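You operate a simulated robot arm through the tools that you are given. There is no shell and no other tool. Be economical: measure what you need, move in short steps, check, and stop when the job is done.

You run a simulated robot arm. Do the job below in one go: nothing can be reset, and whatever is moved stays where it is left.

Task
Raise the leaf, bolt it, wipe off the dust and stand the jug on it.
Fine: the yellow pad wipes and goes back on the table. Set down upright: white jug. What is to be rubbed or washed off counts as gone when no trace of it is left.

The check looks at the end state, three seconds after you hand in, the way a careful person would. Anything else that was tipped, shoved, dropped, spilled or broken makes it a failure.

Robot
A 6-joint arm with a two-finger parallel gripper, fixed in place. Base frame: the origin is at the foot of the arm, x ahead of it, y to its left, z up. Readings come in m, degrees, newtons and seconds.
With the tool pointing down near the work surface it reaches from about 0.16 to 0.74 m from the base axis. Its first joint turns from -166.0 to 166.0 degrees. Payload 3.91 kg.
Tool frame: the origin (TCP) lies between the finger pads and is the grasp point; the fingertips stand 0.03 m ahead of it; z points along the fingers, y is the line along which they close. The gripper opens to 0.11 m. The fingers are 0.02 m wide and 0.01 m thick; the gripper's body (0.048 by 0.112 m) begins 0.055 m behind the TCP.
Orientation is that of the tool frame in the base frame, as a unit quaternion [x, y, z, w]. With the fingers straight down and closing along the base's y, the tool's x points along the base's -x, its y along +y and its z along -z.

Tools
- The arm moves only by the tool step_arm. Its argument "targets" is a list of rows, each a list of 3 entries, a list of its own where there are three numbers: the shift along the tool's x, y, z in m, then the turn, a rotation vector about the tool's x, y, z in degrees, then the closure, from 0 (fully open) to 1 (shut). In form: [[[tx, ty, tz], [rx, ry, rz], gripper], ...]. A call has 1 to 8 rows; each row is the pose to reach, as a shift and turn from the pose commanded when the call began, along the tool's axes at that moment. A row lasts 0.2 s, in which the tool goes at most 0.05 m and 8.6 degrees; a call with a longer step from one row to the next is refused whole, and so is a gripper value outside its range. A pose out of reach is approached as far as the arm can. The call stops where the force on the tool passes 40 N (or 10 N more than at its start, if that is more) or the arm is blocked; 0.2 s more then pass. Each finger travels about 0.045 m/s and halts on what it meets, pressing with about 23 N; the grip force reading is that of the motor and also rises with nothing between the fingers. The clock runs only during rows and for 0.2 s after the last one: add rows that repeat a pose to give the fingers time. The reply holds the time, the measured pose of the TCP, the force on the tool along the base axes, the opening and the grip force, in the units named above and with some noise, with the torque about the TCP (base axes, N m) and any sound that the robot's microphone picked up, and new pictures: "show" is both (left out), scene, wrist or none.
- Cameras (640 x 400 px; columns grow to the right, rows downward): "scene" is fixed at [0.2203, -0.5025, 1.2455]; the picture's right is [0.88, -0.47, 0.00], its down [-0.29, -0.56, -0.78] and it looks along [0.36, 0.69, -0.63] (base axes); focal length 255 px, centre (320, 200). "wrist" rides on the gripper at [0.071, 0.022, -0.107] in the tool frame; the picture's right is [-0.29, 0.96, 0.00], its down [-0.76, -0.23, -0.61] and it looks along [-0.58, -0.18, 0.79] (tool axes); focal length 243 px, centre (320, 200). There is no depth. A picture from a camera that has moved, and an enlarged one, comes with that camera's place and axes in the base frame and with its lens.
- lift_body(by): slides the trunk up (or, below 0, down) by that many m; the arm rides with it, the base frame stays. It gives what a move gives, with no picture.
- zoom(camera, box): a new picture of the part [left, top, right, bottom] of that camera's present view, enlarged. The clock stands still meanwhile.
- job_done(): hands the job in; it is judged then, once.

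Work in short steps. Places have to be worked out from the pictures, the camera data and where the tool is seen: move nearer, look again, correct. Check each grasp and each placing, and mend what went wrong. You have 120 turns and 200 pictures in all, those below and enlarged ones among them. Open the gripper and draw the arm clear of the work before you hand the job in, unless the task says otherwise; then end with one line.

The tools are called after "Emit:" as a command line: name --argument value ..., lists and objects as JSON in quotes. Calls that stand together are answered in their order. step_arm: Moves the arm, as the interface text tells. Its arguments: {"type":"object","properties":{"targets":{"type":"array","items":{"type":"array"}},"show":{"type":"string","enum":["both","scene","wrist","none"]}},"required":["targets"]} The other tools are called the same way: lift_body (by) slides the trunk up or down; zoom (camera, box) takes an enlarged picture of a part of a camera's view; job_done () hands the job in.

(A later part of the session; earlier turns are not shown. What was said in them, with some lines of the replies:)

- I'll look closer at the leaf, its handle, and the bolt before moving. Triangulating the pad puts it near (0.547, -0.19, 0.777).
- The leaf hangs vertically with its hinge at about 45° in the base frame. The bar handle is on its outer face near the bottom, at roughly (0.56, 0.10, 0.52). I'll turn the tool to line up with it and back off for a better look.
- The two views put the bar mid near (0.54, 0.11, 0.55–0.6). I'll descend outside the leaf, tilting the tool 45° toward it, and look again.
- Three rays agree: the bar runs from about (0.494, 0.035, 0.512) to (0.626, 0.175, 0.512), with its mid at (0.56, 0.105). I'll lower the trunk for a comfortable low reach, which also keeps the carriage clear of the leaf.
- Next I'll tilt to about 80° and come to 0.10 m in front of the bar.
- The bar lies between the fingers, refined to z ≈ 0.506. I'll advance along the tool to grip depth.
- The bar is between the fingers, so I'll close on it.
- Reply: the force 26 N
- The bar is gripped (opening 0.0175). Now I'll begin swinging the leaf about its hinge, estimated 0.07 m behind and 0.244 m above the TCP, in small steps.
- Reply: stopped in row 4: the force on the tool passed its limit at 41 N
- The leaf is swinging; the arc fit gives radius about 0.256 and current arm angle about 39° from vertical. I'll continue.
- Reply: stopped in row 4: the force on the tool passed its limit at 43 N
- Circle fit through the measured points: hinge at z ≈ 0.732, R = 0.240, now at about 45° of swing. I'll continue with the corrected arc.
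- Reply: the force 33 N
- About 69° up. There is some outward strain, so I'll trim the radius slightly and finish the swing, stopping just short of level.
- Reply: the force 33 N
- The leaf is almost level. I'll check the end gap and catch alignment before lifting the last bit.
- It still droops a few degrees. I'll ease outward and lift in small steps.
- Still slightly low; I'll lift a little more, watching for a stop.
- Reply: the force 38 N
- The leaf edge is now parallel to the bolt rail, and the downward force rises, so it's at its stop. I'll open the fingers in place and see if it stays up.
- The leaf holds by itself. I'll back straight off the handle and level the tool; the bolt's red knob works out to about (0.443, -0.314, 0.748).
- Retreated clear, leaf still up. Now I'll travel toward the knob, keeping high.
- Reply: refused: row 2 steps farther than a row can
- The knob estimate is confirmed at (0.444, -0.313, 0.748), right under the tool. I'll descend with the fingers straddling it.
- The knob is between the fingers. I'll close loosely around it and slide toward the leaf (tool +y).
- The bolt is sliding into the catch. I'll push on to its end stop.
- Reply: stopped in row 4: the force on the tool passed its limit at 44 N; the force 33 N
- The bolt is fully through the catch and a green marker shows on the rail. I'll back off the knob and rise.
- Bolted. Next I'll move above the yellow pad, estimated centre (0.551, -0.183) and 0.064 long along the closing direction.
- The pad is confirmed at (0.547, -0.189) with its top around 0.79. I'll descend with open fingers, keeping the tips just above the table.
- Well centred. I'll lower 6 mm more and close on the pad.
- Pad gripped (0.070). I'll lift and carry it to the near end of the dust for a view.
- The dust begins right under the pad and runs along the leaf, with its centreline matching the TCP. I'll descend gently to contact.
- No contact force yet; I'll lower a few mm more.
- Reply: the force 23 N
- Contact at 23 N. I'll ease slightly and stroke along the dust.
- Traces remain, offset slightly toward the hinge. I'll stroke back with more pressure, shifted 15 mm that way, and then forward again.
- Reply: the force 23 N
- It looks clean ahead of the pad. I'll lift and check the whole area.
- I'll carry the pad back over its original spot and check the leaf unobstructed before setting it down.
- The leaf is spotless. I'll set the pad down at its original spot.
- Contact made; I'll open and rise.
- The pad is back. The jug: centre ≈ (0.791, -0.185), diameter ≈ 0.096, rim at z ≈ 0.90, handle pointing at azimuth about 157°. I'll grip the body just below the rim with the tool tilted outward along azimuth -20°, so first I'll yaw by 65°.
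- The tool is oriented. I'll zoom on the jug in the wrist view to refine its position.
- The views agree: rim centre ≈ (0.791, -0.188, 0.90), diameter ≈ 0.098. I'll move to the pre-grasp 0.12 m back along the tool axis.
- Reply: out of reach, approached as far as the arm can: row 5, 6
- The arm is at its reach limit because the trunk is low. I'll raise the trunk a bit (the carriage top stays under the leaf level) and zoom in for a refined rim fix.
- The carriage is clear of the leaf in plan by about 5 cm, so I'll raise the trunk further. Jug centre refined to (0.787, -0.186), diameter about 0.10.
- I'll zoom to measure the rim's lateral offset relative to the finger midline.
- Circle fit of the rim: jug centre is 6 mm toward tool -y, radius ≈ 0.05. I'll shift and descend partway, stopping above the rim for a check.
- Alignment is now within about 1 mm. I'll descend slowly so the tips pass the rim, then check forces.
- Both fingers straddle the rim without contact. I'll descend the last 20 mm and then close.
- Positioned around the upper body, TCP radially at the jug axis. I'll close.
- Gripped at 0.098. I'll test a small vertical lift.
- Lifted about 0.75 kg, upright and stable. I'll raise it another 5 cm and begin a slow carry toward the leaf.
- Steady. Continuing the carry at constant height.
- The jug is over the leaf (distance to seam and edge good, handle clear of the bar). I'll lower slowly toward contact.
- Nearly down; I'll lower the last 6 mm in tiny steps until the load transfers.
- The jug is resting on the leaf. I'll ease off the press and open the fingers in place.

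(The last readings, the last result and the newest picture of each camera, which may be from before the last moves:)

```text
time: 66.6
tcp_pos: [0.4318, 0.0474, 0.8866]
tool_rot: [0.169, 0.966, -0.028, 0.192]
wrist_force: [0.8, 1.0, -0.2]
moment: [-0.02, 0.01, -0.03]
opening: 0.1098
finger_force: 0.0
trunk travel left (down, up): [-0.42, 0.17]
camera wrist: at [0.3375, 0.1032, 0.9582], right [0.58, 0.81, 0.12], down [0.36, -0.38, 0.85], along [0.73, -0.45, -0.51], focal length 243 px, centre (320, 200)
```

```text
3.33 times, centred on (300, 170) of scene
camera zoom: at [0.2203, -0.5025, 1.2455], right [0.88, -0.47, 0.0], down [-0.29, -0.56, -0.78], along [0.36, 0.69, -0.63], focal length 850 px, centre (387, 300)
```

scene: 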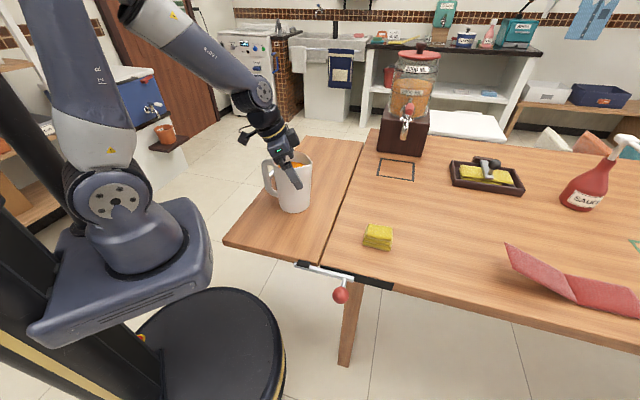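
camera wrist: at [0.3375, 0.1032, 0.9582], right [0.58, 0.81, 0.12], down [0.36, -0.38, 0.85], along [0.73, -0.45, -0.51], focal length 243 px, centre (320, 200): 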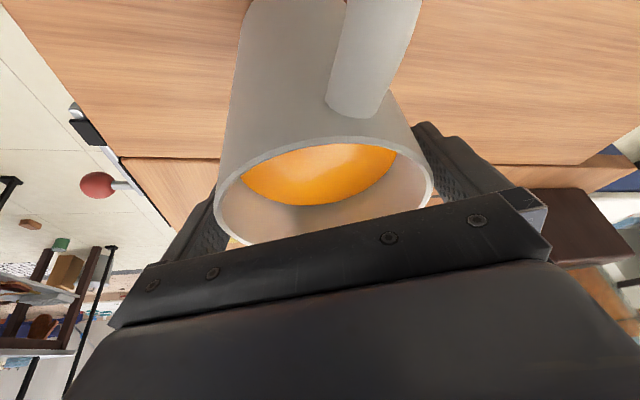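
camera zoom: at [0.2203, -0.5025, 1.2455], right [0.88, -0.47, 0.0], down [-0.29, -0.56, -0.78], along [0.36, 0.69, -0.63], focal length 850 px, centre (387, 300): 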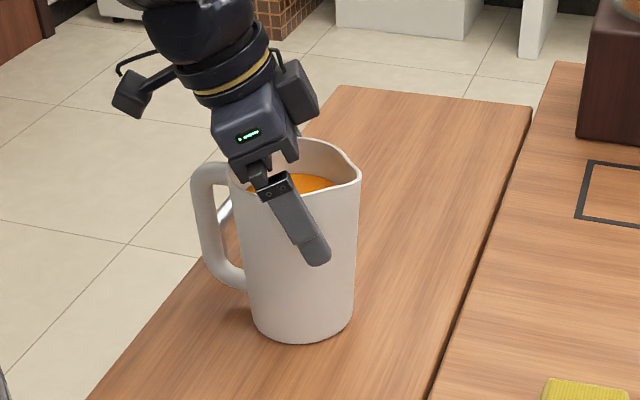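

The jug stands upright and is released. I'll retract slowly along the tool axis.

Emit:
step_arm --targets '[[[0, 0, -0.01], [0, 0, 0], 0], [[0, 0, -0.025], [0, 0, 0], 0], [[0, 0, -0.045], [0, 0, 0], 0], [[0, 0, -0.07], [0, 0, 0], 0], [[0, 0, -0.1], [0, 0, 0], 0], [[0, 0, -0.14], [0, 0, 0], 0], [[0, 0, -0.18], [0, 0, 0], 0]]'

Emit:
zoom --camera "scene" --box '[210, 110, 450, 310]'

```text
time: 68.2
tcp_pos: [0.3654, 0.0681, 1.0554]
tool_rot: [0.169, 0.966, -0.029, 0.191]
wrist_force: [-0.8, -0.3, 0.5]
moment: [-0.02, -0.04, 0.02]
opening: 0.1097
finger_force: 0.0
trunk travel left (down, up): [-0.42, 0.17]
camera wrist: at [0.2729, 0.1246, 1.1264], right [0.58, 0.81, 0.12], down [0.36, -0.38, 0.85], along [0.73, -0.45, -0.51], focal length 243 px, centre (320, 200)
```

scene: 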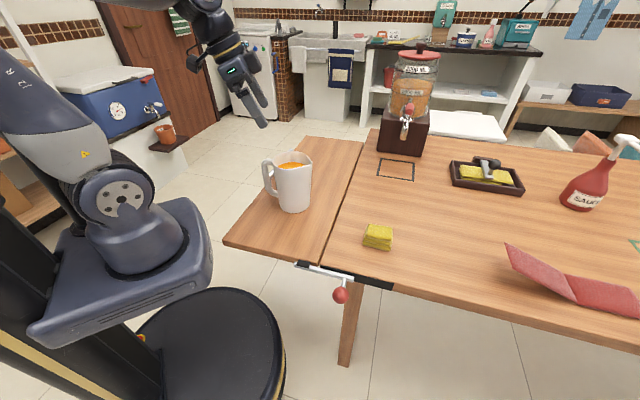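
wrist: 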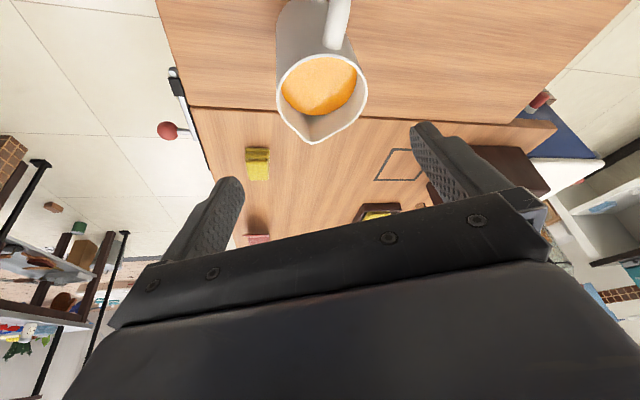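

```text
2.00 times, centred on (330, 210) of scene
camera zoom: at [0.2203, -0.5025, 1.2455], right [0.88, -0.47, 0.0], down [-0.29, -0.56, -0.78], along [0.36, 0.69, -0.63], focal length 510 px, centre (300, 180)
```

zoom: 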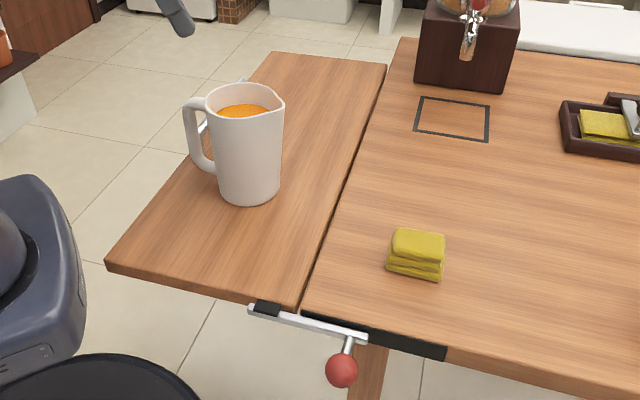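

Everything checks out: the leaf is level, bolted and clean, the jug stands upright on it, the pad is back on the table, and the arm is clear with the gripper open. Handing in.

Emit:
job_done

```text
The job is handed in.
```

The leaf is raised and bolted with no dust left on it, the white jug stands upright on it with its juice unspilled, and the yellow pad is back on the table.
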